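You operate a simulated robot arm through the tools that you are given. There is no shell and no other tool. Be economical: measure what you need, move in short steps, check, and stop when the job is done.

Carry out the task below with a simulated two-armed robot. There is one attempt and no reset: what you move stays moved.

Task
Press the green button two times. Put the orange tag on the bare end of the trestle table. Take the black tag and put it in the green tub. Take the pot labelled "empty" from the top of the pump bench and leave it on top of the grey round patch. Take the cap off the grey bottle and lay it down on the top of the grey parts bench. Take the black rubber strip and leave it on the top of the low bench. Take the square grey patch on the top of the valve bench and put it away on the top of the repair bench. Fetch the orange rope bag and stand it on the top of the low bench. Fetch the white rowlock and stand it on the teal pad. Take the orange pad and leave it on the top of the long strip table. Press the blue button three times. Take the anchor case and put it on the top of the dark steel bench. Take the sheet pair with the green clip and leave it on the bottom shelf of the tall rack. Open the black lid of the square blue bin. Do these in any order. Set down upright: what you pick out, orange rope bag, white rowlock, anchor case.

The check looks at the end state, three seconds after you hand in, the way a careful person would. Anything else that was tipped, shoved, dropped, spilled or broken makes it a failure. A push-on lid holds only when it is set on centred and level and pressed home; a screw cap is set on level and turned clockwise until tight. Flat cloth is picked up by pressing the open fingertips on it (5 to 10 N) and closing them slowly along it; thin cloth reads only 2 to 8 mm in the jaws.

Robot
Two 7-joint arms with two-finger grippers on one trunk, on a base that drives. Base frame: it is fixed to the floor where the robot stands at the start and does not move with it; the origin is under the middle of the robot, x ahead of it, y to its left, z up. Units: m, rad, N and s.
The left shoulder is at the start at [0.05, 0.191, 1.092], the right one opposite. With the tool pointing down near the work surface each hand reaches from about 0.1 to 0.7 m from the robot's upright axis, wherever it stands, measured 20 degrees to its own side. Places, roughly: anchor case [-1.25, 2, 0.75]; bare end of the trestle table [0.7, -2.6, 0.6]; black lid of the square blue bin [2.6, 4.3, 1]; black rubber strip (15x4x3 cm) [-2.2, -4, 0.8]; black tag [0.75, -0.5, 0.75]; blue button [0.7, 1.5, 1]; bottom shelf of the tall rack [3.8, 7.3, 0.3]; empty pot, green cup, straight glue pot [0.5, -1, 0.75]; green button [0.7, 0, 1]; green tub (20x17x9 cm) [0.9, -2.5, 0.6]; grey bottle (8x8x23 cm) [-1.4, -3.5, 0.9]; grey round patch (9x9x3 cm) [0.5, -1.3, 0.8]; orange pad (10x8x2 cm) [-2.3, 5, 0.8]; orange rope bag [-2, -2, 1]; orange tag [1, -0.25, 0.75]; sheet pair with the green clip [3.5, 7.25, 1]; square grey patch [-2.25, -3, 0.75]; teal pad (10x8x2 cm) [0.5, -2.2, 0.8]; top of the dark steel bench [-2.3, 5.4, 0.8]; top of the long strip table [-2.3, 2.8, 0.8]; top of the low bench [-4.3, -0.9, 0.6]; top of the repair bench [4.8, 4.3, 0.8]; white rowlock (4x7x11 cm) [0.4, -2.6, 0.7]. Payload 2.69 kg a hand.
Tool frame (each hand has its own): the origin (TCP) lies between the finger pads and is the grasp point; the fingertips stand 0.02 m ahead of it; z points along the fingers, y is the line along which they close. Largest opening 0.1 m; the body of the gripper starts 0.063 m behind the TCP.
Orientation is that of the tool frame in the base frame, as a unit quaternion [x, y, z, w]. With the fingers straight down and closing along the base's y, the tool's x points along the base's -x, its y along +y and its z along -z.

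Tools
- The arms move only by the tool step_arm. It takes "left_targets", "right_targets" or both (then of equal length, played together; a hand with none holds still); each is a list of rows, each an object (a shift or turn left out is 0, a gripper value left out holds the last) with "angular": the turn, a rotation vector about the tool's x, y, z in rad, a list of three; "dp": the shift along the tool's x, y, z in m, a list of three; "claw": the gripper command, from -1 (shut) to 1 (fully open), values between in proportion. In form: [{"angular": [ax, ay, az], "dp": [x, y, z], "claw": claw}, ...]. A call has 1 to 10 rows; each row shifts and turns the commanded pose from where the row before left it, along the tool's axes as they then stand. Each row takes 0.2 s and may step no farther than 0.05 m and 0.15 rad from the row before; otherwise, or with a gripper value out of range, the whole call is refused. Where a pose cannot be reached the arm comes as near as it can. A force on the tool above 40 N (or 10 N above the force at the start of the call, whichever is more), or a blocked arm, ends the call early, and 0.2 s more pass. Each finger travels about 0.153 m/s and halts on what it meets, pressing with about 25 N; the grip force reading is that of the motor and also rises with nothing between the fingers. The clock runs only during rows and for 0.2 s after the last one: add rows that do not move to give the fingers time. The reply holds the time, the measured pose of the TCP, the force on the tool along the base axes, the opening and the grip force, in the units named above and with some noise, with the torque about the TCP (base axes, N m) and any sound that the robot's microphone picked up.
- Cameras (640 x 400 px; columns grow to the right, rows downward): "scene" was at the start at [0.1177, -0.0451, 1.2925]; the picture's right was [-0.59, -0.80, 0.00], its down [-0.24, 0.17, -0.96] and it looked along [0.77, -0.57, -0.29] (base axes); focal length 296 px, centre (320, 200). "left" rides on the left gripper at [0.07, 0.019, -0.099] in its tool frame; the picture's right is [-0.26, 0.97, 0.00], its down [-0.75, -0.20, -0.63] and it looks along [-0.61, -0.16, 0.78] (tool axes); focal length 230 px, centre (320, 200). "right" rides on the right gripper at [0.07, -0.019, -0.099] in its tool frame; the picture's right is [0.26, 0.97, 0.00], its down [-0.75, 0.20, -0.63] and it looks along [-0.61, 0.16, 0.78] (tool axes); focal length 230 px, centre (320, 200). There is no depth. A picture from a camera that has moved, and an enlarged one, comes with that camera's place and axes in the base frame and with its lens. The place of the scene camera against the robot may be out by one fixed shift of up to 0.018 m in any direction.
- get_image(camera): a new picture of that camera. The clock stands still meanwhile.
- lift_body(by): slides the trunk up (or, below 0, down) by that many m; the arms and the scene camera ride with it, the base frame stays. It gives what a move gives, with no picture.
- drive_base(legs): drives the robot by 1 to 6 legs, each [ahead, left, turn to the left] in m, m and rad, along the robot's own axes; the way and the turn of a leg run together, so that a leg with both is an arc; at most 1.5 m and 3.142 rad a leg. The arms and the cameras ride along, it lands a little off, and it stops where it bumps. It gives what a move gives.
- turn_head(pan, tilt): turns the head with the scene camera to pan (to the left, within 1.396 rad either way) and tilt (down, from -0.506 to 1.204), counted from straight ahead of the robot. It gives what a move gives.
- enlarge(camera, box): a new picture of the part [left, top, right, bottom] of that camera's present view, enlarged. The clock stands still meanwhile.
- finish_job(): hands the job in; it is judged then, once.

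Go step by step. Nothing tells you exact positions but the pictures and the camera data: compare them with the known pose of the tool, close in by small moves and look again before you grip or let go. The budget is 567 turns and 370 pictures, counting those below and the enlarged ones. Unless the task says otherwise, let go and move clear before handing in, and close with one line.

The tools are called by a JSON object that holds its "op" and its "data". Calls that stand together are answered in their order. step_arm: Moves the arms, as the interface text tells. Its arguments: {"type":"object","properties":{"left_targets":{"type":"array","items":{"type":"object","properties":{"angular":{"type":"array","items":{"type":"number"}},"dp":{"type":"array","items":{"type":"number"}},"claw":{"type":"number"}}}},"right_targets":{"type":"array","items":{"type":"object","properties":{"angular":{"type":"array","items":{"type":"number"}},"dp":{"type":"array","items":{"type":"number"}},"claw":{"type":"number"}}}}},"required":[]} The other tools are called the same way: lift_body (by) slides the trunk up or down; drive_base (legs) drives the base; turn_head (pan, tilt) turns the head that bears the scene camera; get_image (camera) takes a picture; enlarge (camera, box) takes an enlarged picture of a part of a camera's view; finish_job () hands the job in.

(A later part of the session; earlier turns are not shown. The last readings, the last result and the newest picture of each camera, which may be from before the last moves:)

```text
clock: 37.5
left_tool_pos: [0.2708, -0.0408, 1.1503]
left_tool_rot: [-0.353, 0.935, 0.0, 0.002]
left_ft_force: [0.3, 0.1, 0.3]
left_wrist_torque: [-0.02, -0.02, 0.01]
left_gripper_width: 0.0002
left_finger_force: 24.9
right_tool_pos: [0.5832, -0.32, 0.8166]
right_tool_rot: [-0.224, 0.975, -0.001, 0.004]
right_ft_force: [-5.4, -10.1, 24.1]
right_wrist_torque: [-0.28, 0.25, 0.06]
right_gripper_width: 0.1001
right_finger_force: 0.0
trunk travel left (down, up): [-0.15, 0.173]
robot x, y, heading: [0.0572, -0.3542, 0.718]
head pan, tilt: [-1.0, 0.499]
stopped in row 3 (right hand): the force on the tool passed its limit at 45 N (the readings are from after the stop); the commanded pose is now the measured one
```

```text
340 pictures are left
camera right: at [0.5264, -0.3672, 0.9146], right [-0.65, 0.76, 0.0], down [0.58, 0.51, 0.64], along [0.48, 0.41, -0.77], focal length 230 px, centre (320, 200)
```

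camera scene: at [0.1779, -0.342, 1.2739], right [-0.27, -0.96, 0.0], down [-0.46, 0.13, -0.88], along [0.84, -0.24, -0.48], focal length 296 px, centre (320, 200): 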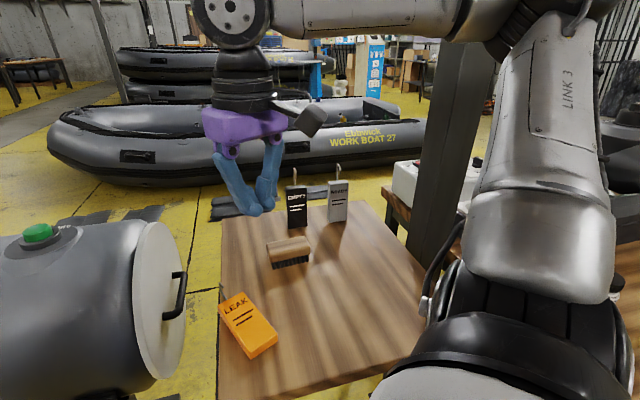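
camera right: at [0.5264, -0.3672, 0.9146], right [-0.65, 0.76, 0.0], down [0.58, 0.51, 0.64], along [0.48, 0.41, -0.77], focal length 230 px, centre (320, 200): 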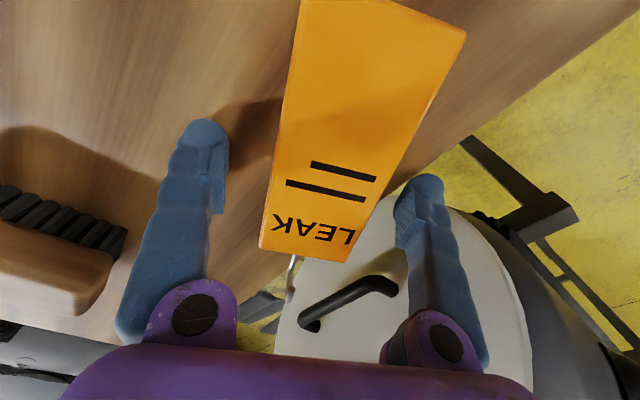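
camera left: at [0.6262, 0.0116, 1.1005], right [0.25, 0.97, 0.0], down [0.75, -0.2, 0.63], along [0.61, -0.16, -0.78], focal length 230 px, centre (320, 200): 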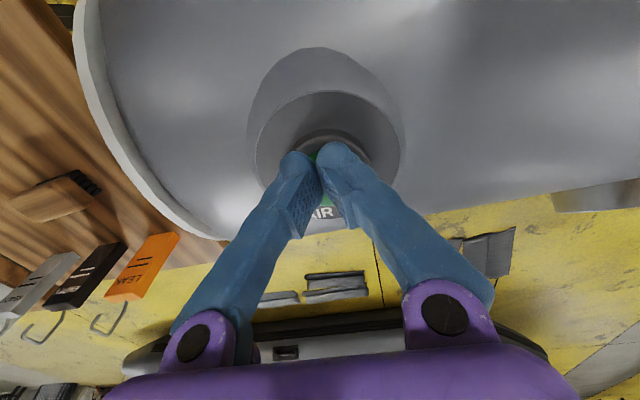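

Table contact at tip z about 0.797. I'll raise 2 mm and close.

{"op": "step_arm", "data": {"right_targets": [{"dp": [0, 0, -0.002]}, {"claw": -1}, {}, {}, {"dp": [0, 0, -0.03]}, {"dp": [0, 0, -0.04]}, {}]}}

{"op": "get_image", "data": {"camera": "right"}}

```text
clock: 38.4
left_tool_pos: [0.2713, -0.0399, 1.1496]
left_tool_rot: [-0.353, 0.936, -0.001, 0.001]
left_ft_force: [0.2, -0.8, 0.3]
left_wrist_torque: [0.01, 0.02, -0.06]
left_gripper_width: 0.0001
left_finger_force: 25.1
right_tool_pos: [0.5831, -0.3163, 0.82]
right_tool_rot: [-0.224, 0.974, 0.002, 0.007]
right_ft_force: [-6.7, -5.7, 23.6]
right_wrist_torque: [-0.53, 0.27, -0.09]
right_gripper_width: 0.0548
right_finger_force: 25.0
trunk travel left (down, up): [-0.15, 0.173]
robot x, y, heading: [0.0563, -0.3535, 0.717]
head pan, tilt: [-1.0, 0.499]
stopped in row 4 (right hand): the force on the tool passed its limit at 41 N (the readings are from after the stop); the commanded pose is now the measured one
```

```text
339 pictures are left
camera right: at [0.527, -0.3654, 0.918], right [-0.65, 0.76, 0.0], down [0.58, 0.5, 0.64], along [0.49, 0.42, -0.77], focal length 230 px, centre (320, 200)
```

right: 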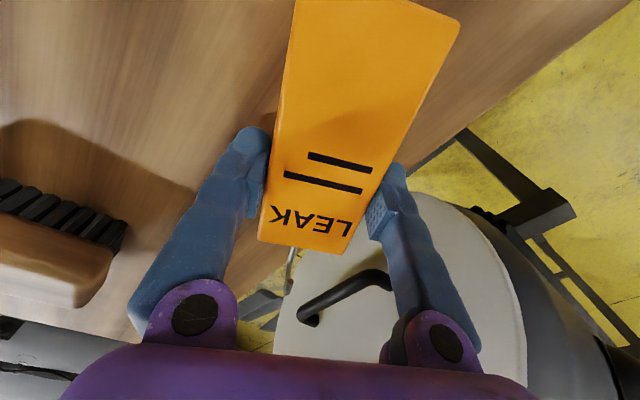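

Gripped. Lift gently and check the hold.

{"op": "step_arm", "data": {"right_targets": [{"dp": [0, 0, -0.01]}, {"dp": [0, 0, -0.02]}, {"dp": [0, 0, -0.03]}, {"dp": [0, 0, -0.04]}, {"dp": [0, 0, -0.04]}, {"dp": [0, 0, -0.04]}, {"dp": [0, 0, -0.04]}, {}]}}

{"op": "get_image", "data": {"camera": "right"}}

```text
clock: 40.2
left_tool_pos: [0.2733, -0.0392, 1.1485]
left_tool_rot: [-0.353, 0.935, 0.0, 0.0]
left_ft_force: [-0.1, 0.1, 0.3]
left_wrist_torque: [-0.02, 0.0, 0.04]
left_gripper_width: 0.0001
left_finger_force: 24.7
right_tool_pos: [0.5835, -0.3174, 1.0378]
right_tool_rot: [-0.224, 0.975, 0.002, 0.004]
right_ft_force: [0.2, -0.4, 0.2]
right_wrist_torque: [-0.02, 0.0, 0.03]
right_gripper_width: 0.055
right_finger_force: 25.0
trunk travel left (down, up): [-0.15, 0.173]
robot x, y, heading: [0.0605, -0.3525, 0.723]
head pan, tilt: [-1.0, 0.499]
```

```text
338 pictures are left
camera right: at [0.5282, -0.366, 1.1363], right [-0.65, 0.76, 0.0], down [0.58, 0.5, 0.64], along [0.48, 0.42, -0.77], focal length 230 px, centre (320, 200)
```

right: 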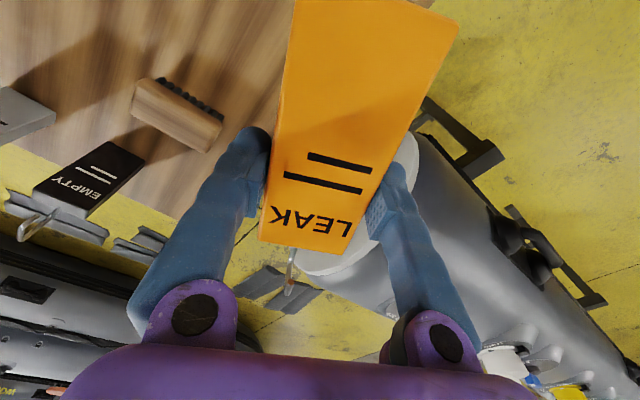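

Secure. I'll raise the right hand and turn the robot to the mirrored stance for the black tag with the left hand.

{"op": "step_arm", "data": {"right_targets": [{"dp": [0.02, 0, -0.04]}, {"dp": [0.02, 0, -0.04]}, {"dp": [0.02, 0, -0.03]}], "left_targets": [{"claw": 1}, {}, {}]}}

{"op": "drive_base", "data": {"legs": [[-0.02, 0, 0], [0, 0, -1.44], [0.092, -0.105, 0]]}}

{"op": "turn_head", "data": {"pan": 0.75, "tilt": 0.5}}

{"op": "get_image", "data": {"camera": "scene"}}

{"op": "get_image", "data": {"camera": "left"}}

```text
clock: 41.0
left_tool_pos: [0.2723, -0.0398, 1.1503]
left_tool_rot: [-0.354, 0.935, 0.0, 0.001]
left_ft_force: [0.6, 0.2, -0.3]
left_wrist_torque: [-0.01, 0.01, 0.01]
left_gripper_width: 0.1002
left_finger_force: 0.1
right_tool_pos: [0.5279, -0.3435, 1.146]
right_tool_rot: [-0.224, 0.975, 0.003, 0.006]
right_ft_force: [-0.2, 0.1, -0.1]
right_wrist_torque: [0.01, -0.04, 0.06]
right_gripper_width: 0.0549
right_finger_force: 24.4
trunk travel left (down, up): [-0.15, 0.173]
robot x, y, heading: [0.0572, -0.351, 0.72]
head pan, tilt: [-1.0, 0.499]
```

```text
clock: 46.5
left_tool_pos: [0.3808, -0.6786, 1.1497]
left_tool_rot: [0.353, 0.936, 0.0, -0.001]
left_ft_force: [0.5, -0.8, -0.4]
left_wrist_torque: [0.0, 0.03, -0.01]
left_gripper_width: 0.0999
left_finger_force: 0.0
right_tool_pos: [0.1139, -0.9724, 1.145]
right_tool_rot: [0.475, 0.88, -0.002, 0.005]
right_ft_force: [0.6, -0.7, -1.2]
right_wrist_torque: [-0.04, 0.0, 0.0]
right_gripper_width: 0.0546
right_finger_force: 24.7
trunk travel left (down, up): [-0.15, 0.173]
robot x, y, heading: [0.0453, -0.5084, -0.721]
head pan, tilt: [-1.0, 0.499]
```

```text
clock: 48.3
left_tool_pos: [0.3809, -0.6789, 1.1501]
left_tool_rot: [0.353, 0.936, 0.0, 0.0]
left_ft_force: [-0.3, 0.1, -0.3]
left_wrist_torque: [-0.01, 0.01, -0.04]
left_gripper_width: 0.1
left_finger_force: 0.1
right_tool_pos: [0.1133, -0.9722, 1.1463]
right_tool_rot: [0.475, 0.88, -0.002, 0.006]
right_ft_force: [0.5, 0.5, -0.3]
right_wrist_torque: [0.01, 0.01, -0.01]
right_gripper_width: 0.0547
right_finger_force: 24.7
trunk travel left (down, up): [-0.15, 0.173]
robot x, y, heading: [0.0419, -0.5066, -0.717]
head pan, tilt: [0.75, 0.499]
```

```text
337 pictures are left
camera scene: at [0.1656, -0.5194, 1.2739], right [0.03, -1.0, 0.0], down [-0.48, -0.01, -0.88], along [0.88, 0.03, -0.48], focal length 296 px, centre (320, 200)
```

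scene: 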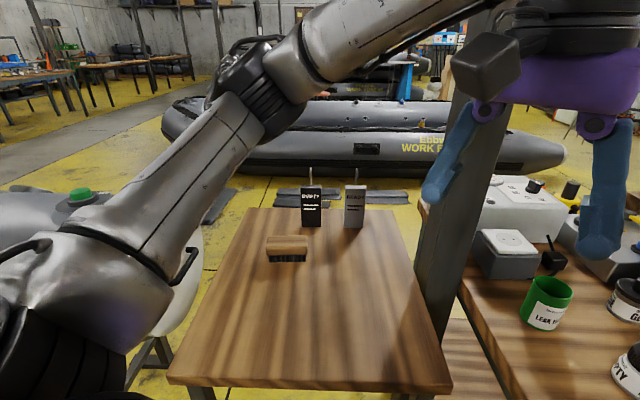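

```text
336 pictures are left
camera left: at [0.3412, -0.6195, 1.2473], right [0.83, 0.56, 0.0], down [0.43, -0.65, 0.63], along [0.35, -0.52, -0.78], focal length 230 px, centre (320, 200)
```

left: 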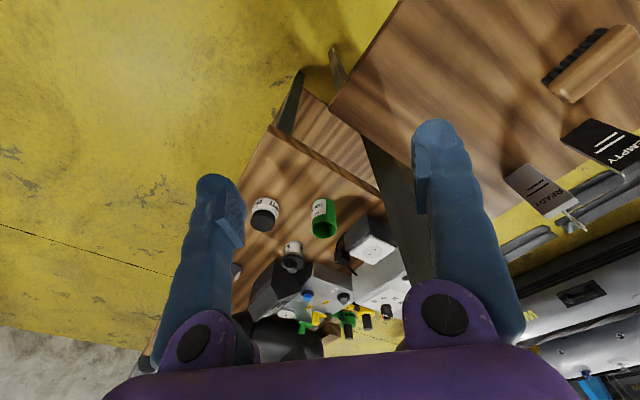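

Good view. I'll square the left hand to the world and move it in front of the black tag, high.

{"op": "step_arm", "data": {"left_targets": [{"angular": [0, 0, -0.145]}, {"angular": [0, 0, -0.145]}, {"angular": [0, 0, -0.145]}, {"angular": [0, 0, -0.145]}, {"angular": [0, 0, -0.14], "dp": [0, 0, -0.04]}, {"dp": [-0.038, 0.03, 0]}, {"dp": [-0.038, 0.03, 0]}, {"dp": [-0.038, 0.03, 0]}, {"dp": [-0.038, 0.03, 0]}, {"dp": [-0.038, 0.03, 0]}]}}

{"op": "step_arm", "data": {"left_targets": [{"dp": [-0.038, 0.03, 0]}, {"dp": [-0.03, 0.01, 0]}, {"angular": [0, -0.15, 0]}, {"angular": [0, -0.15, 0]}, {"angular": [0, -0.15, 0]}, {"angular": [0, -0.15, 0]}, {"angular": [0, -0.15, 0]}, {"angular": [0, -0.13, 0]}]}}

{"op": "get_image", "data": {"camera": "left"}}

```text
clock: 50.5
left_tool_pos: [0.5735, -0.5289, 1.1903]
left_tool_rot: [0.002, 1.0, -0.001, 0.0]
left_ft_force: [-1.1, -0.3, -0.6]
left_wrist_torque: [0.03, 0.02, 0.01]
left_gripper_width: 0.1002
left_finger_force: 0.0
right_tool_pos: [0.1128, -0.9719, 1.1461]
right_tool_rot: [0.476, 0.88, -0.004, 0.006]
right_ft_force: [0.0, -0.2, -0.4]
right_wrist_torque: [-0.03, 0.0, -0.01]
right_gripper_width: 0.0548
right_finger_force: 25.2
trunk travel left (down, up): [-0.15, 0.173]
robot x, y, heading: [0.0395, -0.5038, -0.72]
head pan, tilt: [0.75, 0.499]
```

```text
clock: 52.3
left_tool_pos: [0.6397, -0.4894, 1.1897]
left_tool_rot: [-0.001, 0.905, -0.001, 0.426]
left_ft_force: [-0.3, 0.7, -0.3]
left_wrist_torque: [0.03, -0.01, -0.01]
left_gripper_width: 0.1001
left_finger_force: 0.1
right_tool_pos: [0.1127, -0.9714, 1.1456]
right_tool_rot: [0.475, 0.88, -0.002, 0.006]
right_ft_force: [-0.6, 0.3, -1.6]
right_wrist_torque: [-0.01, 0.02, 0.02]
right_gripper_width: 0.055
right_finger_force: 25.2
trunk travel left (down, up): [-0.15, 0.173]
robot x, y, heading: [0.0416, -0.5033, -0.724]
head pan, tilt: [0.75, 0.499]
```

```text
335 pictures are left
camera left: at [0.5187, -0.4708, 1.1975], right [0.16, 0.97, 0.2], down [-0.01, -0.2, 0.98], along [0.99, -0.16, -0.02], focal length 230 px, centre (320, 200)
```

left: 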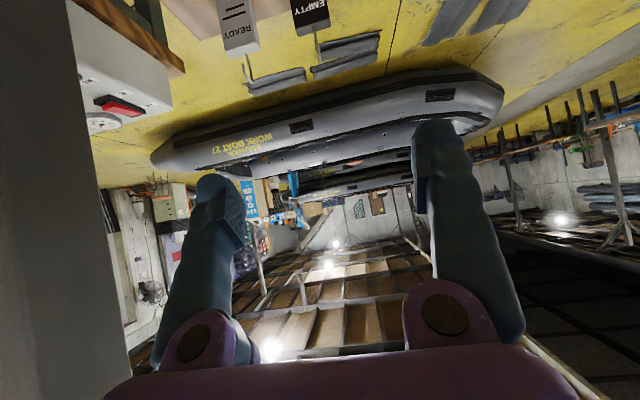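

Black tag top at about [0.875, -0.487, 0.925]; the brush stands in front, so I'll use a 43° pitch and approach from above it.

{"op": "step_arm", "data": {"left_targets": [{"angular": [0, 0.13, 0]}, {"dp": [0.006, 0, 0.04]}, {"dp": [0.006, 0, 0.04]}, {"dp": [0.006, 0, 0.04]}, {"dp": [0.006, 0, 0.04]}, {"dp": [0.006, 0, 0.04]}, {"dp": [0.006, 0, 0.04]}, {"dp": [0.004, 0.001, 0.037]}, {}]}}

{"op": "get_image", "data": {"camera": "left"}}

{"op": "get_image", "data": {"camera": "scene"}}

```text
clock: 54.3
left_tool_pos: [0.7993, -0.4871, 0.9607]
left_tool_rot: [0.0, 0.931, -0.001, 0.366]
left_ft_force: [-1.2, 0.7, 0.1]
left_wrist_torque: [0.01, 0.02, 0.02]
left_gripper_width: 0.0998
left_finger_force: 0.0
right_tool_pos: [0.1127, -0.9714, 1.1447]
right_tool_rot: [0.474, 0.88, -0.002, 0.005]
right_ft_force: [-0.1, -0.2, -0.4]
right_wrist_torque: [-0.05, -0.04, -0.06]
right_gripper_width: 0.0546
right_finger_force: 25.1
trunk travel left (down, up): [-0.15, 0.173]
robot x, y, heading: [0.0424, -0.5045, -0.72]
head pan, tilt: [0.75, 0.499]
```

```text
334 pictures are left
camera left: at [0.6799, -0.4702, 0.9846], right [0.19, 0.97, 0.17], down [0.12, -0.2, 0.97], along [0.97, -0.16, -0.15], focal length 230 px, centre (320, 200)
```

left: 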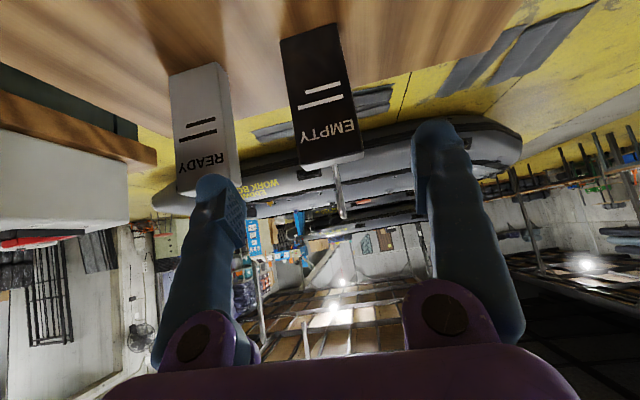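

```text
333 pictures are left
camera scene: at [0.1653, -0.5194, 1.2739], right [0.03, -1.0, 0.0], down [-0.48, -0.01, -0.88], along [0.88, 0.03, -0.48], focal length 296 px, centre (320, 200)
```

scene: 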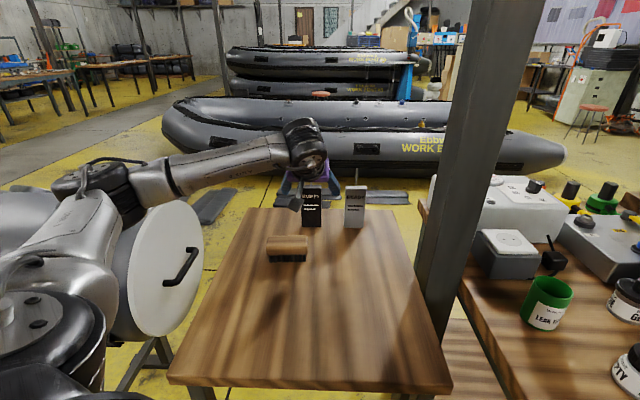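

I need to check depth: the tag seems to be drawn in front of the gripper in the scene view. Zooming in.

{"op": "enlarge", "data": {"camera": "scene", "box": [240, 110, 400, 270]}}

```text
2.50 times, centred on (320, 190) of scene
camera zoom: at [0.1653, -0.5194, 1.2739], right [0.03, -1.0, 0.0], down [-0.48, -0.01, -0.88], along [0.88, 0.03, -0.48], focal length 739 px, centre (320, 225)
```

zoom: 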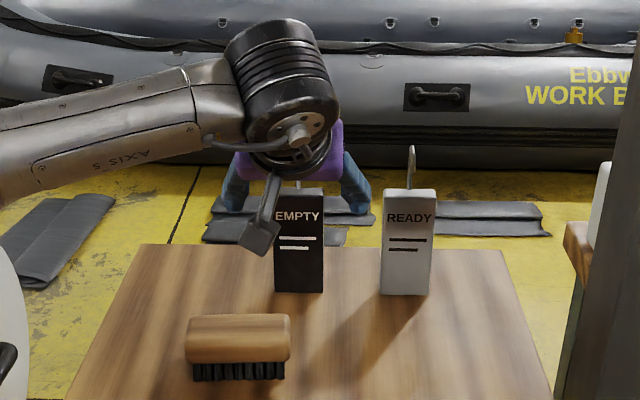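

Black tag centre is about [0.893, -0.487], top z 0.921. Advance with the fingers straddling it and close.

{"op": "step_arm", "data": {"left_targets": [{"dp": [-0.007, 0, 0.03]}, {"dp": [0, 0, 0.04]}, {"dp": [0, 0, 0.03]}, {"dp": [0, 0, 0.03]}, {}]}}

{"op": "get_image", "data": {"camera": "left"}}

```text
clock: 55.5
left_tool_pos: [0.8906, -0.4884, 0.8712]
left_tool_rot: [0.0, 0.931, 0.0, 0.366]
left_ft_force: [-0.3, -1.2, 0.5]
left_wrist_torque: [0.0, 0.0, 0.01]
left_gripper_width: 0.1001
left_finger_force: 0.1
right_tool_pos: [0.113, -0.9717, 1.1457]
right_tool_rot: [0.477, 0.879, -0.002, 0.006]
right_ft_force: [0.3, 0.7, -1.3]
right_wrist_torque: [-0.03, -0.01, 0.02]
right_gripper_width: 0.0547
right_finger_force: 24.8
trunk travel left (down, up): [-0.15, 0.173]
robot x, y, heading: [0.0427, -0.5058, -0.716]
head pan, tilt: [0.75, 0.499]
```

```text
331 pictures are left
camera left: at [0.7723, -0.47, 0.8945], right [0.19, 0.97, 0.18], down [0.12, -0.2, 0.97], along [0.97, -0.16, -0.15], focal length 230 px, centre (320, 200)
```

left: 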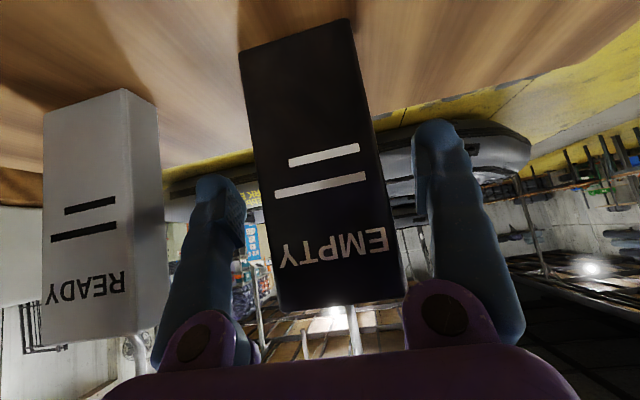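

{"op": "step_arm", "data": {"left_targets": [{"claw": -1}, {}, {}, {"dp": [-0.014, 0, -0.015]}, {"dp": [-0.027, 0, -0.029]}, {"dp": [-0.027, 0, -0.029]}, {"dp": [-0.027, 0, -0.029]}, {"dp": [-0.027, 0, -0.029]}, {"dp": [-0.027, 0, -0.029]}]}}

{"op": "get_image", "data": {"camera": "left"}}

```text
clock: 57.5
left_tool_pos: [0.8929, -0.4877, 1.0912]
left_tool_rot: [0.001, 0.931, -0.001, 0.365]
left_ft_force: [-0.4, -0.1, -1.4]
left_wrist_torque: [0.03, -0.01, 0.05]
left_gripper_width: 0.0532
left_finger_force: 24.8
right_tool_pos: [0.1127, -0.9715, 1.1456]
right_tool_rot: [0.475, 0.88, -0.002, 0.006]
right_ft_force: [0.0, -0.3, -0.5]
right_wrist_torque: [0.01, 0.0, -0.02]
right_gripper_width: 0.0548
right_finger_force: 24.5
trunk travel left (down, up): [-0.15, 0.173]
robot x, y, heading: [0.0429, -0.5063, -0.716]
head pan, tilt: [0.75, 0.499]
```

```text
330 pictures are left
camera left: at [0.7742, -0.4688, 1.115], right [0.19, 0.97, 0.18], down [0.12, -0.2, 0.97], along [0.97, -0.16, -0.15], focal length 230 px, centre (320, 200)
```

left: 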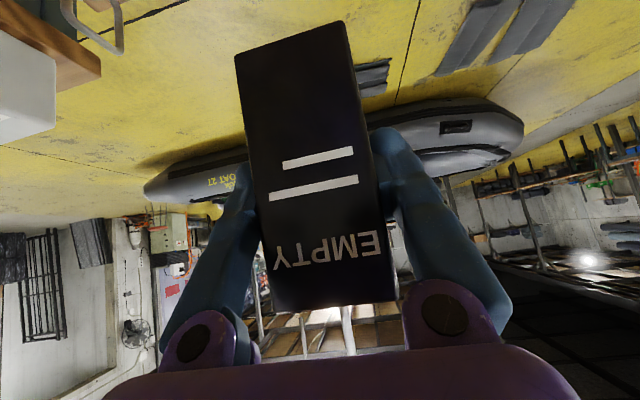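

Black tag secured. I'll pull the hand back over the table, then back away and drive right along the pump bench toward the trestle table.

{"op": "step_arm", "data": {"left_targets": [{"dp": [0.03, 0, -0.03]}, {"dp": [0.033, 0, -0.031]}, {"dp": [0.033, 0, -0.031]}, {"dp": [0.033, 0, -0.031]}, {"dp": [0.033, 0, -0.031]}, {"dp": [0.033, 0, -0.031]}, {"dp": [0.033, 0, -0.031]}, {"dp": [0.033, 0, -0.031]}, {"dp": [0.033, 0, -0.031]}]}}

{"op": "drive_base", "data": {"legs": [[-0.188, -0.165, 0], [0, 0, 0.72], [0, -1.1, 0]]}}

{"op": "turn_head", "data": {"pan": -0.6, "tilt": 0.4}}

{"op": "get_image", "data": {"camera": "scene"}}

```text
clock: 59.5
left_tool_pos: [0.4918, -0.4953, 1.0977]
left_tool_rot: [0.0, 0.931, 0.002, 0.366]
left_ft_force: [-0.5, -0.5, -1.3]
left_wrist_torque: [0.01, -0.02, 0.0]
left_gripper_width: 0.0531
left_finger_force: 25.0
left hand out of reach, approached as far as the arm can: row 9
right_tool_pos: [0.1133, -0.9731, 1.1444]
right_tool_rot: [0.475, 0.88, -0.002, 0.006]
right_ft_force: [0.1, -0.8, -0.7]
right_wrist_torque: [-0.03, -0.04, 0.0]
right_gripper_width: 0.0549
right_finger_force: 24.9
trunk travel left (down, up): [-0.15, 0.173]
robot x, y, heading: [0.0416, -0.5078, -0.722]
head pan, tilt: [0.75, 0.499]
```

```text
clock: 73.1
left_tool_pos: [0.12, -1.3098, 1.0979]
left_tool_rot: [-0.327, 0.872, 0.128, 0.342]
left_ft_force: [0.0, 0.3, -0.7]
left_wrist_torque: [0.01, 0.0, -0.02]
left_gripper_width: 0.0529
left_finger_force: 24.9
right_tool_pos: [0.147, -1.9192, 1.1442]
right_tool_rot: [0.137, 0.991, 0.0, 0.006]
right_ft_force: [-0.6, 0.4, -1.1]
right_wrist_torque: [-0.01, -0.07, 0.0]
right_gripper_width: 0.0546
right_finger_force: 24.7
trunk travel left (down, up): [-0.15, 0.173]
robot x, y, heading: [-0.2127, -1.6177, -0.006]
head pan, tilt: [0.75, 0.499]
```

```text
clock: 74.6
left_tool_pos: [0.1199, -1.3113, 1.0977]
left_tool_rot: [-0.327, 0.872, 0.128, 0.342]
left_ft_force: [-0.1, 0.0, -1.1]
left_wrist_torque: [0.01, -0.02, -0.02]
left_gripper_width: 0.0526
left_finger_force: 24.9
right_tool_pos: [0.1472, -1.9194, 1.1455]
right_tool_rot: [0.137, 0.991, 0.0, 0.006]
right_ft_force: [-0.3, -0.6, -0.2]
right_wrist_torque: [-0.04, -0.02, 0.02]
right_gripper_width: 0.0549
right_finger_force: 25.5
trunk travel left (down, up): [-0.15, 0.173]
robot x, y, heading: [-0.2082, -1.6182, -0.006]
head pan, tilt: [-0.6, 0.4]
```

```text
329 pictures are left
camera scene: at [-0.0933, -1.658, 1.283], right [-0.57, -0.82, 0.0], down [-0.32, 0.22, -0.92], along [0.76, -0.52, -0.39], focal length 296 px, centre (320, 200)
```

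scene: 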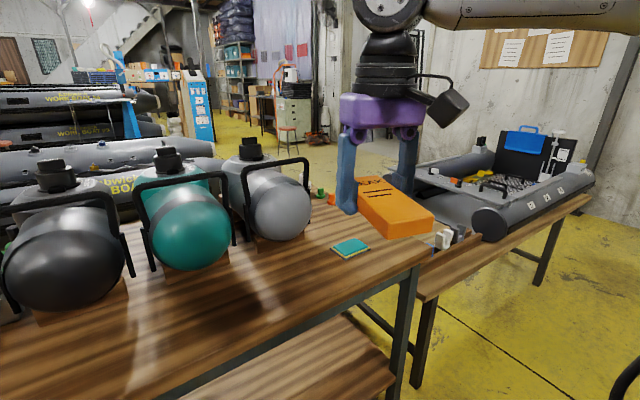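

I see the teal pad at the far end of the pump bench, and the lower trestle table beyond it. I'll drive another 0.75 m right and look.

{"op": "drive_base", "data": {"legs": [[-0.05, -0.75, 0]]}}

{"op": "turn_head", "data": {"pan": -0.3, "tilt": 0.5}}

{"op": "get_image", "data": {"camera": "scene"}}

```text
clock: 81.6
left_tool_pos: [0.0658, -2.0681, 1.0979]
left_tool_rot: [-0.326, 0.872, 0.128, 0.342]
left_ft_force: [-0.7, 0.2, -0.9]
left_wrist_torque: [0.01, 0.02, 0.04]
left_gripper_width: 0.0525
left_finger_force: 24.8
right_tool_pos: [0.0921, -2.6777, 1.1458]
right_tool_rot: [0.138, 0.99, 0.001, 0.006]
right_ft_force: [-0.2, -0.5, -1.2]
right_wrist_torque: [0.03, -0.05, 0.01]
right_gripper_width: 0.0549
right_finger_force: 25.4
trunk travel left (down, up): [-0.15, 0.173]
robot x, y, heading: [-0.2683, -2.3696, -0.004]
head pan, tilt: [-0.6, 0.4]
```

```text
clock: 82.4
left_tool_pos: [0.0672, -2.0679, 1.0989]
left_tool_rot: [-0.325, 0.872, 0.128, 0.343]
left_ft_force: [0.3, 0.4, 0.2]
left_wrist_torque: [0.0, 0.0, 0.01]
left_gripper_width: 0.053
left_finger_force: 25.2
right_tool_pos: [0.0917, -2.6769, 1.146]
right_tool_rot: [0.137, 0.991, 0.0, 0.006]
right_ft_force: [-0.3, -0.1, -1.3]
right_wrist_torque: [-0.02, -0.02, -0.03]
right_gripper_width: 0.0546
right_finger_force: 24.4
trunk travel left (down, up): [-0.15, 0.173]
robot x, y, heading: [-0.2634, -2.373, -0.004]
head pan, tilt: [-0.3, 0.499]
```

```text
328 pictures are left
camera scene: at [-0.1372, -2.3896, 1.2739], right [-0.3, -0.95, 0.0], down [-0.46, 0.14, -0.88], along [0.84, -0.27, -0.48], focal length 296 px, centre (320, 200)
```

scene: 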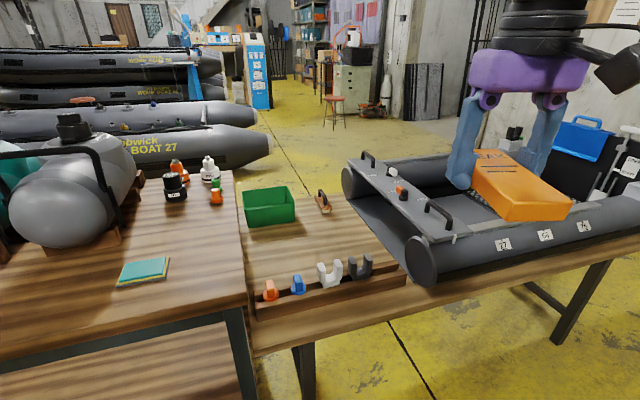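

The bare end is the area between the green tub and the rowlock rack, around [0.62, -2.63]. I'll drive ahead 0.18 m and look with both cameras.

{"op": "drive_base", "data": {"legs": [[0.18, 0, 0]]}}

{"op": "get_image", "data": {"camera": "scene"}}

{"op": "get_image", "data": {"camera": "right"}}

```text
clock: 83.9
left_tool_pos: [0.246, -2.0679, 1.0974]
left_tool_rot: [-0.327, 0.872, 0.128, 0.342]
left_ft_force: [0.2, -0.5, -0.1]
left_wrist_torque: [0.02, 0.01, 0.02]
left_gripper_width: 0.0528
left_finger_force: 24.8
right_tool_pos: [0.2741, -2.676, 1.145]
right_tool_rot: [0.135, 0.991, 0.0, 0.006]
right_ft_force: [-0.1, 0.3, -1.9]
right_wrist_torque: [-0.04, 0.02, -0.01]
right_gripper_width: 0.0548
right_finger_force: 24.9
trunk travel left (down, up): [-0.15, 0.173]
robot x, y, heading: [-0.0858, -2.3703, -0.003]
head pan, tilt: [-0.3, 0.499]
```

```text
327 pictures are left
camera scene: at [0.0437, -2.39, 1.2738], right [-0.3, -0.95, 0.0], down [-0.46, 0.14, -0.88], along [0.84, -0.26, -0.48], focal length 296 px, centre (320, 200)
```

scene: 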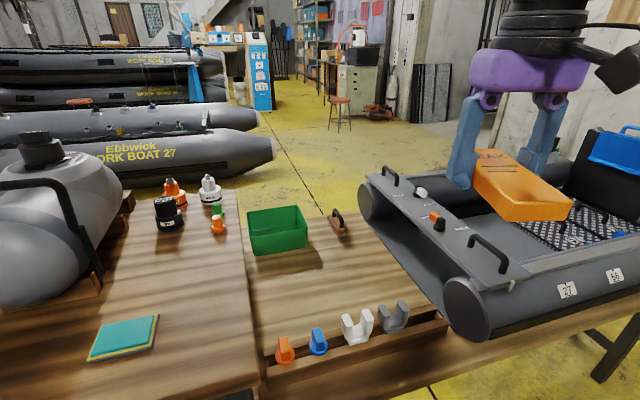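

```text
326 pictures are left
camera right: at [0.2006, -2.6766, 1.2435], right [0.01, 1.0, 0.0], down [0.77, -0.01, 0.64], along [0.64, -0.01, -0.77], focal length 230 px, centre (320, 200)
```

right: 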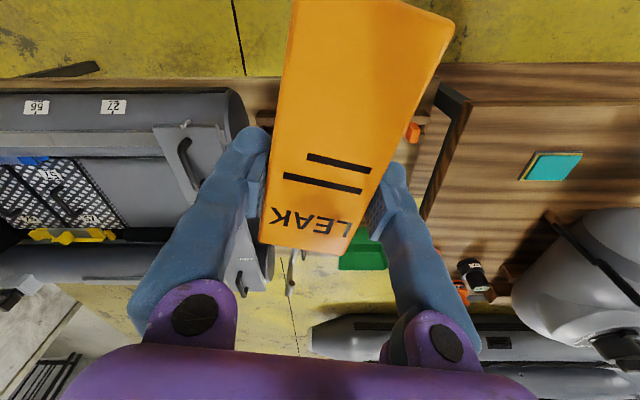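

Triangulation gives trestle top z about 0.63 and tub near edge x 0.87 (centre about [0.957, -2.51]). I'll lay the orange tag on the open area near [0.64, -2.60]: go down first, then forward.

{"op": "step_arm", "data": {"right_targets": [{"dp": [0, 0, 0.048]}, {"dp": [0, 0, 0.048]}, {"dp": [0, 0, 0.048]}, {"dp": [0, 0, 0.048]}, {"dp": [-0.042, 0.021, 0]}, {"dp": [-0.042, 0.021, 0]}, {"dp": [-0.042, 0.021, 0]}, {"dp": [-0.042, 0.021, 0]}]}}

{"op": "step_arm", "data": {"right_targets": [{"dp": [-0.042, 0.021, 0.01]}, {"dp": [-0.042, 0.021, 0.01]}, {"dp": [-0.042, 0.021, 0.01]}, {"dp": [-0.04, 0.021, 0.01]}, {"dp": [0, 0, 0.04]}, {"dp": [0, 0, 0.04]}, {}]}}

{"op": "get_image", "data": {"camera": "scene"}}

{"op": "get_image", "data": {"camera": "right"}}

```text
clock: 85.7
left_tool_pos: [0.2464, -2.0681, 1.0969]
left_tool_rot: [-0.327, 0.872, 0.129, 0.342]
left_ft_force: [0.7, -0.7, -1.1]
left_wrist_torque: [0.03, -0.02, 0.01]
left_gripper_width: 0.0528
left_finger_force: 24.5
right_tool_pos: [0.4624, -2.6389, 0.9536]
right_tool_rot: [0.136, 0.991, 0.0, 0.004]
right_ft_force: [0.3, 0.4, -1.3]
right_wrist_torque: [-0.01, 0.01, -0.02]
right_gripper_width: 0.055
right_finger_force: 24.8
trunk travel left (down, up): [-0.15, 0.173]
robot x, y, heading: [-0.0848, -2.372, -0.001]
head pan, tilt: [-0.3, 0.499]
```

```text
clock: 87.3
left_tool_pos: [0.2459, -2.0679, 1.0979]
left_tool_rot: [-0.327, 0.872, 0.128, 0.342]
left_ft_force: [-0.5, 0.1, -0.3]
left_wrist_torque: [-0.01, -0.05, -0.02]
left_gripper_width: 0.0525
left_finger_force: 24.7
right_tool_pos: [0.498, -2.6713, 0.8693]
right_tool_rot: [0.136, 0.991, 0.0, 0.007]
right_ft_force: [0.5, 0.0, -1.5]
right_wrist_torque: [-0.04, 0.0, -0.03]
right_gripper_width: 0.0547
right_finger_force: 24.9
right hand out of reach, approached as far as the arm can: row 1, 2, 3, 4, 5, 6
trunk travel left (down, up): [-0.15, 0.173]
robot x, y, heading: [-0.0882, -2.3731, -0.001]
head pan, tilt: [-0.3, 0.499]
```

```text
325 pictures are left
camera scene: at [0.0429, -2.3899, 1.2739], right [-0.3, -0.95, 0.0], down [-0.46, 0.14, -0.88], along [0.84, -0.26, -0.48], focal length 296 px, centre (320, 200)
```

scene: 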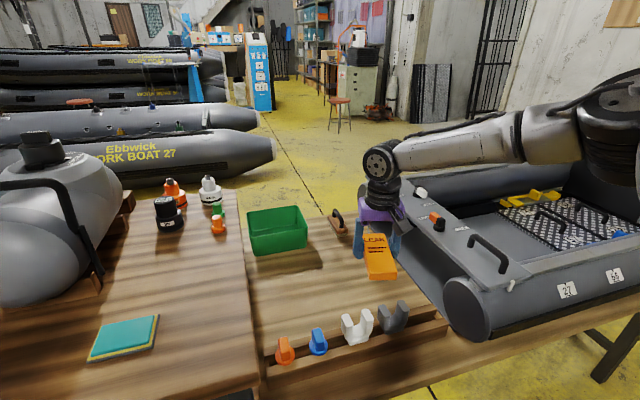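

```text
324 pictures are left
camera right: at [0.4243, -2.6722, 0.9675], right [0.01, 1.0, 0.0], down [0.77, -0.01, 0.64], along [0.64, -0.01, -0.77], focal length 230 px, centre (320, 200)
```

right: 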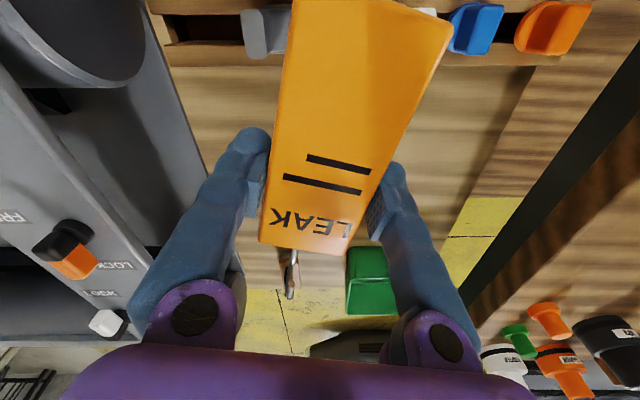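

The reach ends at x 0.50 from this stance. As before, turning left brings the right shoulder forward, so I'll raise the hand, turn 0.5 rad, and slide the base right.

{"op": "step_arm", "data": {"right_targets": [{"dp": [0.02, 0, -0.045]}, {"dp": [0.02, 0, -0.045]}, {"dp": [0.0, 0, -0.03]}]}}

{"op": "drive_base", "data": {"legs": [[0, 0, 0.5], [-0.08, -0.185, 0]]}}

{"op": "get_image", "data": {"camera": "right"}}

```text
clock: 88.1
left_tool_pos: [0.2457, -2.0675, 1.0961]
left_tool_rot: [-0.327, 0.871, 0.129, 0.342]
left_ft_force: [-0.5, -0.3, -0.1]
left_wrist_torque: [0.02, -0.01, 0.04]
left_gripper_width: 0.0529
left_finger_force: 24.9
right_tool_pos: [0.4582, -2.66, 0.9874]
right_tool_rot: [0.136, 0.991, 0.0, 0.006]
right_ft_force: [0.0, -0.6, -1.3]
right_wrist_torque: [0.0, -0.02, 0.02]
right_gripper_width: 0.0549
right_finger_force: 24.6
trunk travel left (down, up): [-0.15, 0.173]
robot x, y, heading: [-0.09, -2.3747, -0.003]
head pan, tilt: [-0.3, 0.499]
```

```text
clock: 91.8
left_tool_pos: [0.0775, -2.1473, 1.0981]
left_tool_rot: [-0.533, 0.763, 0.21, 0.3]
left_ft_force: [-0.1, -0.1, -1.6]
left_wrist_torque: [-0.01, 0.0, 0.04]
left_gripper_width: 0.0529
left_finger_force: 24.9
right_tool_pos: [0.5488, -2.5644, 0.9879]
right_tool_rot: [-0.113, 0.994, 0.002, 0.006]
right_ft_force: [0.1, -0.6, 0.5]
right_wrist_torque: [-0.05, 0.01, 0.0]
right_gripper_width: 0.0549
right_finger_force: 25.6
trunk travel left (down, up): [-0.15, 0.173]
robot x, y, heading: [-0.068, -2.5757, 0.496]
head pan, tilt: [-0.3, 0.499]
```

```text
323 pictures are left
camera right: at [0.4824, -2.6006, 1.0854], right [-0.47, 0.88, 0.0], down [0.68, 0.36, 0.64], along [0.57, 0.3, -0.77], focal length 230 px, centre (320, 200)
```

right: 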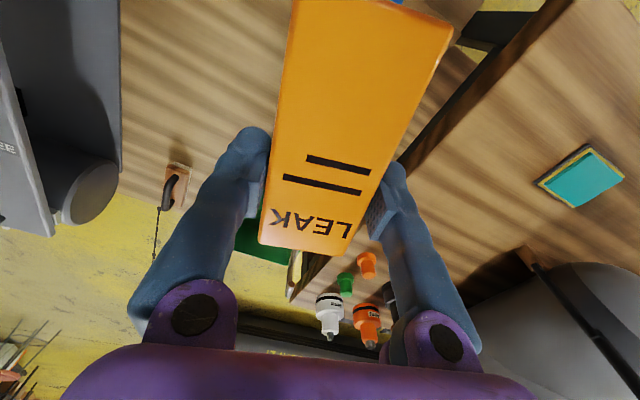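

Now I'll shift to about [0.62, -2.62] and lower toward the table.

{"op": "step_arm", "data": {"right_targets": [{"dp": [-0.01, -0.03, 0.035]}, {"dp": [-0.01, -0.03, 0.035]}, {"dp": [-0.012, -0.009, 0.04]}, {"dp": [-0.012, 0, 0.045]}, {"dp": [-0.012, 0, 0.045]}, {"dp": [0, 0, 0.045]}, {}]}}

{"op": "get_image", "data": {"camera": "right"}}

{"op": "get_image", "data": {"camera": "scene"}}

```text
clock: 93.4
left_tool_pos: [0.0765, -2.1476, 1.0962]
left_tool_rot: [-0.533, 0.763, 0.21, 0.3]
left_ft_force: [0.3, 0.7, -0.9]
left_wrist_torque: [0.05, -0.03, 0.02]
left_gripper_width: 0.0528
left_finger_force: 24.7
right_tool_pos: [0.597, -2.6423, 0.7721]
right_tool_rot: [-0.113, 0.994, 0.001, 0.006]
right_ft_force: [-0.5, 0.1, -0.6]
right_wrist_torque: [0.02, -0.02, -0.02]
right_gripper_width: 0.0548
right_finger_force: 25.5
right hand out of reach, approached as far as the arm can: row 5, 6
trunk travel left (down, up): [-0.15, 0.173]
robot x, y, heading: [-0.0711, -2.5719, 0.499]
head pan, tilt: [-0.3, 0.499]
```

```text
322 pictures are left
camera right: at [0.5318, -2.6775, 0.8702], right [-0.47, 0.88, 0.0], down [0.68, 0.36, 0.64], along [0.57, 0.3, -0.77], focal length 230 px, centre (320, 200)
```

right: 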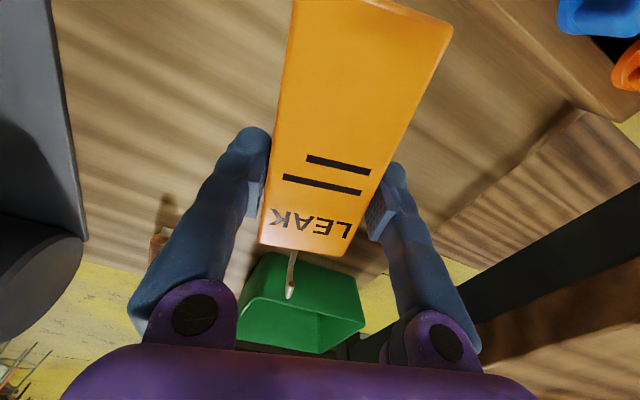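

```text
321 pictures are left
camera scene: at [0.059, -2.5267, 1.2739], right [0.19, -0.98, 0.0], down [-0.47, -0.09, -0.88], along [0.86, 0.17, -0.48], focal length 296 px, centre (320, 200)
```

scene: 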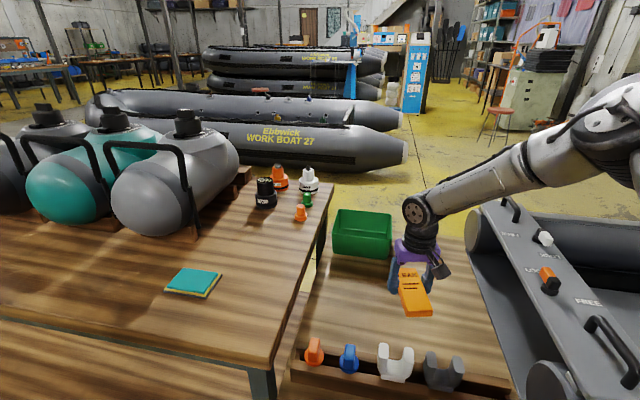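

Good position; further down is out of reach, so I'll lower the trunk 0.1 m and then touch down.

{"op": "lift_body", "data": {"by": -0.09}}

{"op": "step_arm", "data": {"right_targets": [{"dp": [0, 0, 0.01]}, {"dp": [0, 0, 0.008]}, {"dp": [0, 0, 0.006]}, {"dp": [0, 0, 0.004]}, {"dp": [0, 0, 0.004]}]}}

{"op": "get_image", "data": {"camera": "scene"}}

```text
clock: 94.7
left_tool_pos: [0.0772, -2.1468, 1.0092]
left_tool_rot: [-0.533, 0.763, 0.21, 0.3]
left_ft_force: [-0.2, 0.0, 0.0]
left_wrist_torque: [0.02, 0.01, 0.0]
left_gripper_width: 0.0529
left_finger_force: 25.0
right_tool_pos: [0.5967, -2.643, 0.6836]
right_tool_rot: [-0.114, 0.993, 0.002, 0.007]
right_ft_force: [-0.2, 0.5, -0.9]
right_wrist_torque: [0.02, -0.06, -0.01]
right_gripper_width: 0.0546
right_finger_force: 25.3
trunk travel left (down, up): [-0.06, 0.263]
robot x, y, heading: [-0.0631, -2.578, 0.495]
head pan, tilt: [-0.3, 0.499]
```

```text
clock: 95.9
left_tool_pos: [0.0763, -2.1476, 1.0077]
left_tool_rot: [-0.533, 0.763, 0.209, 0.299]
left_ft_force: [0.1, -0.2, -1.0]
left_wrist_torque: [0.04, 0.01, 0.02]
left_gripper_width: 0.0527
left_finger_force: 25.1
right_tool_pos: [0.5855, -2.6515, 0.6662]
right_tool_rot: [-0.113, 0.994, 0.003, 0.007]
right_ft_force: [0.5, 1.1, -1.5]
right_wrist_torque: [0.02, -0.03, -0.01]
right_gripper_width: 0.0549
right_finger_force: 24.9
right hand out of reach, approached as far as the arm can: row 1, 2, 3, 5
trunk travel left (down, up): [-0.06, 0.263]
robot x, y, heading: [-0.0725, -2.5703, 0.494]
head pan, tilt: [-0.3, 0.499]
```

```text
320 pictures are left
camera scene: at [0.0591, -2.5268, 1.1839], right [0.19, -0.98, 0.0], down [-0.47, -0.09, -0.88], along [0.86, 0.17, -0.48], focal length 296 px, centre (320, 200)
```

scene: 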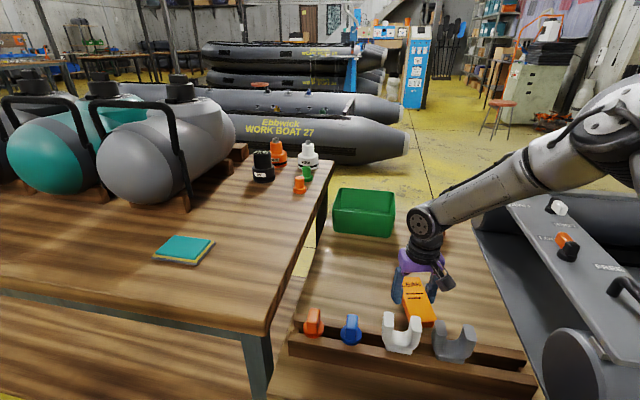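

{"op": "lift_body", "data": {"by": -0.012}}

{"op": "lift_body", "data": {"by": -0.006}}

```text
clock: 96.5
left_tool_pos: [0.0767, -2.147, 0.9953]
left_tool_rot: [-0.533, 0.763, 0.209, 0.3]
left_ft_force: [0.2, -1.3, -1.1]
left_wrist_torque: [0.03, 0.03, -0.01]
left_gripper_width: 0.0526
left_finger_force: 24.6
right_tool_pos: [0.586, -2.6518, 0.6528]
right_tool_rot: [-0.113, 0.994, 0.003, 0.007]
right_ft_force: [0.0, 0.0, -1.2]
right_wrist_torque: [0.01, 0.0, 0.0]
right_gripper_width: 0.0548
right_finger_force: 24.9
trunk travel left (down, up): [-0.048, 0.275]
robot x, y, heading: [-0.0661, -2.5712, 0.494]
head pan, tilt: [-0.3, 0.499]
```

```text
clock: 97.0
left_tool_pos: [0.0769, -2.1469, 0.9906]
left_tool_rot: [-0.532, 0.763, 0.21, 0.3]
left_ft_force: [0.4, -0.7, 0.6]
left_wrist_torque: [0.01, -0.02, 0.01]
left_gripper_width: 0.0529
left_finger_force: 24.7
right_tool_pos: [0.5865, -2.6528, 0.6476]
right_tool_rot: [-0.113, 0.994, 0.003, 0.007]
right_ft_force: [-0.4, 0.1, -0.3]
right_wrist_torque: [0.03, -0.03, 0.0]
right_gripper_width: 0.0547
right_finger_force: 24.9
trunk travel left (down, up): [-0.042, 0.281]
robot x, y, heading: [-0.0699, -2.5754, 0.501]
head pan, tilt: [-0.3, 0.499]
```

{"op": "lift_body", "data": {"by": -0.006}}

{"op": "lift_body", "data": {"by": -0.006}}

{"op": "get_image", "data": {"camera": "right"}}

```text
clock: 97.6
left_tool_pos: [0.0763, -2.145, 0.9837]
left_tool_rot: [-0.533, 0.763, 0.21, 0.3]
left_ft_force: [0.2, -0.3, -1.6]
left_wrist_torque: [-0.02, 0.01, -0.02]
left_gripper_width: 0.0529
left_finger_force: 24.5
right_tool_pos: [0.5854, -2.6528, 0.641]
right_tool_rot: [-0.114, 0.993, 0.003, 0.008]
right_ft_force: [0.5, 0.6, 0.0]
right_wrist_torque: [0.03, -0.01, 0.01]
right_gripper_width: 0.0547
right_finger_force: 25.2
trunk travel left (down, up): [-0.036, 0.287]
robot x, y, heading: [-0.0654, -2.5737, 0.492]
head pan, tilt: [-0.3, 0.499]
```

```text
clock: 98.1
left_tool_pos: [0.0765, -2.1474, 0.9795]
left_tool_rot: [-0.533, 0.763, 0.209, 0.301]
left_ft_force: [0.7, 0.8, -0.8]
left_wrist_torque: [0.0, 0.0, -0.01]
left_gripper_width: 0.0526
left_finger_force: 24.5
right_tool_pos: [0.5858, -2.6518, 0.6406]
right_tool_rot: [-0.113, 0.994, 0.002, 0.01]
right_ft_force: [-4.0, -6.9, 28.9]
right_wrist_torque: [-0.48, 0.49, 0.03]
right_gripper_width: 0.0547
right_finger_force: 25.2
trunk travel left (down, up): [-0.03, 0.293]
robot x, y, heading: [-0.0658, -2.5721, 0.497]
head pan, tilt: [-0.3, 0.499]
```

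```text
319 pictures are left
camera right: at [0.5196, -2.6875, 0.7375], right [-0.47, 0.88, 0.0], down [0.67, 0.36, 0.65], along [0.57, 0.3, -0.76], focal length 230 px, centre (320, 200)
```

right: 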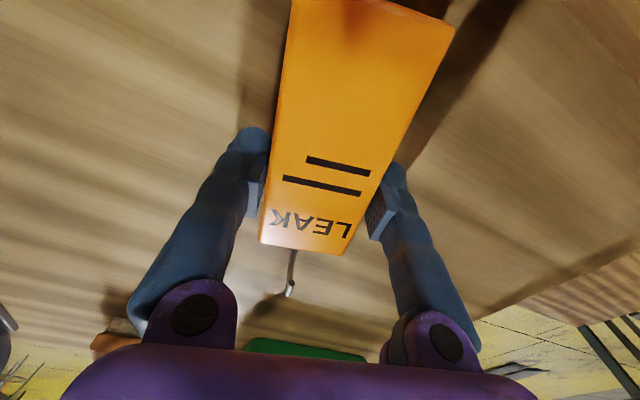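

Touched down (29 N). I'll relieve slightly, open the fingers, and raise the hand.

{"op": "lift_body", "data": {"by": 0.005}}

{"op": "step_arm", "data": {"right_targets": [{"claw": 1}, {}, {"dp": [0, 0, -0.03]}, {"dp": [0, 0, -0.04]}, {"dp": [0, 0, -0.04]}, {"dp": [0, 0, -0.04]}]}}

{"op": "get_image", "data": {"camera": "right"}}

```text
clock: 98.7
left_tool_pos: [0.0763, -2.1468, 0.9836]
left_tool_rot: [-0.532, 0.764, 0.209, 0.3]
left_ft_force: [0.6, -0.2, -0.3]
left_wrist_torque: [0.0, 0.02, -0.01]
left_gripper_width: 0.0527
left_finger_force: 24.6
right_tool_pos: [0.5854, -2.6519, 0.6404]
right_tool_rot: [-0.114, 0.993, 0.002, 0.007]
right_ft_force: [3.2, -1.2, 5.8]
right_wrist_torque: [-0.12, -0.28, 0.01]
right_gripper_width: 0.0546
right_finger_force: 25.0
trunk travel left (down, up): [-0.035, 0.288]
robot x, y, heading: [-0.0642, -2.5715, 0.5]
head pan, tilt: [-0.3, 0.499]
```

```text
clock: 100.0
left_tool_pos: [0.0779, -2.1459, 0.9833]
left_tool_rot: [-0.532, 0.763, 0.209, 0.3]
left_ft_force: [-0.3, 1.4, -1.2]
left_wrist_torque: [0.02, 0.0, -0.03]
left_gripper_width: 0.0529
left_finger_force: 25.5
right_tool_pos: [0.5851, -2.652, 0.7925]
right_tool_rot: [-0.114, 0.993, 0.002, 0.007]
right_ft_force: [-0.2, 0.2, 0.6]
right_wrist_torque: [0.03, -0.03, 0.01]
right_gripper_width: 0.0999
right_finger_force: 0.1
trunk travel left (down, up): [-0.035, 0.288]
robot x, y, heading: [-0.0697, -2.5736, 0.5]
head pan, tilt: [-0.3, 0.499]
```

```text
318 pictures are left
camera right: at [0.519, -2.6879, 0.8901], right [-0.47, 0.88, 0.0], down [0.68, 0.36, 0.64], along [0.57, 0.3, -0.77], focal length 230 px, centre (320, 200)
```

right: 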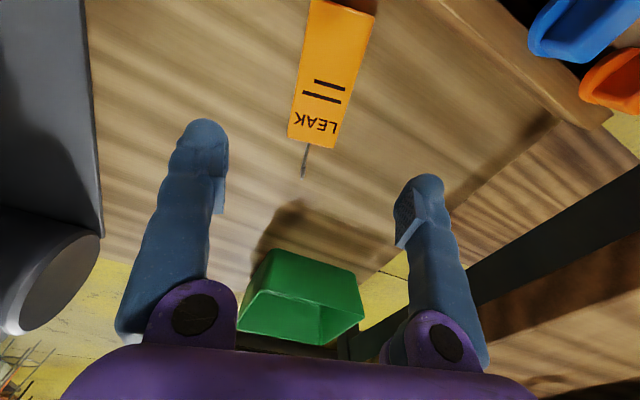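

The orange tag lies on the bare end. Next is the white rowlock in the rack; I'll zoom in on it.

{"op": "turn_head", "data": {"pan": -0.5, "tilt": 0.75}}

{"op": "get_image", "data": {"camera": "scene"}}

{"op": "enlarge", "data": {"camera": "scene", "box": [280, 160, 440, 260]}}

```text
clock: 100.8
left_tool_pos: [0.077, -2.1464, 0.9824]
left_tool_rot: [-0.533, 0.763, 0.21, 0.3]
left_ft_force: [0.1, -0.3, -0.8]
left_wrist_torque: [0.03, 0.0, -0.02]
left_gripper_width: 0.0526
left_finger_force: 25.6
right_tool_pos: [0.5841, -2.6516, 0.7917]
right_tool_rot: [-0.114, 0.993, 0.002, 0.008]
right_ft_force: [1.8, 0.1, -0.7]
right_wrist_torque: [0.02, 0.02, 0.02]
right_gripper_width: 0.1
right_finger_force: 0.1
trunk travel left (down, up): [-0.035, 0.288]
robot x, y, heading: [-0.0683, -2.5763, 0.499]
head pan, tilt: [-0.499, 0.75]
```

```text
317 pictures are left
camera scene: at [0.0527, -2.5447, 1.137], right [0.0, -1.0, 0.0], down [-0.68, 0.0, -0.73], along [0.73, 0.0, -0.68], focal length 296 px, centre (320, 200)
```

scene: 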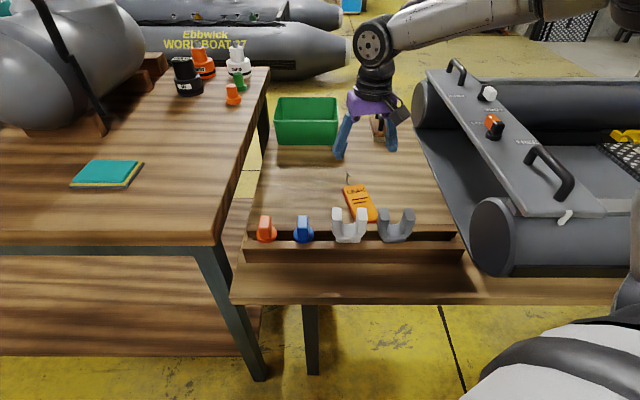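

```text
4.00 times, centred on (360, 210) of scene
camera zoom: at [0.0527, -2.5447, 1.137], right [0.0, -1.0, 0.0], down [-0.68, 0.0, -0.73], along [0.73, 0.0, -0.68], focal length 1182 px, centre (160, 160)
```

zoom: 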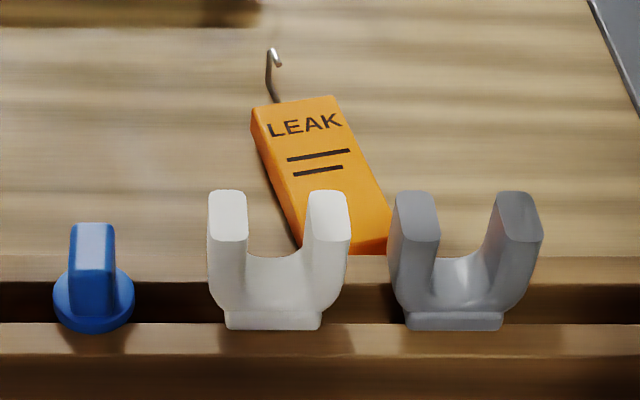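

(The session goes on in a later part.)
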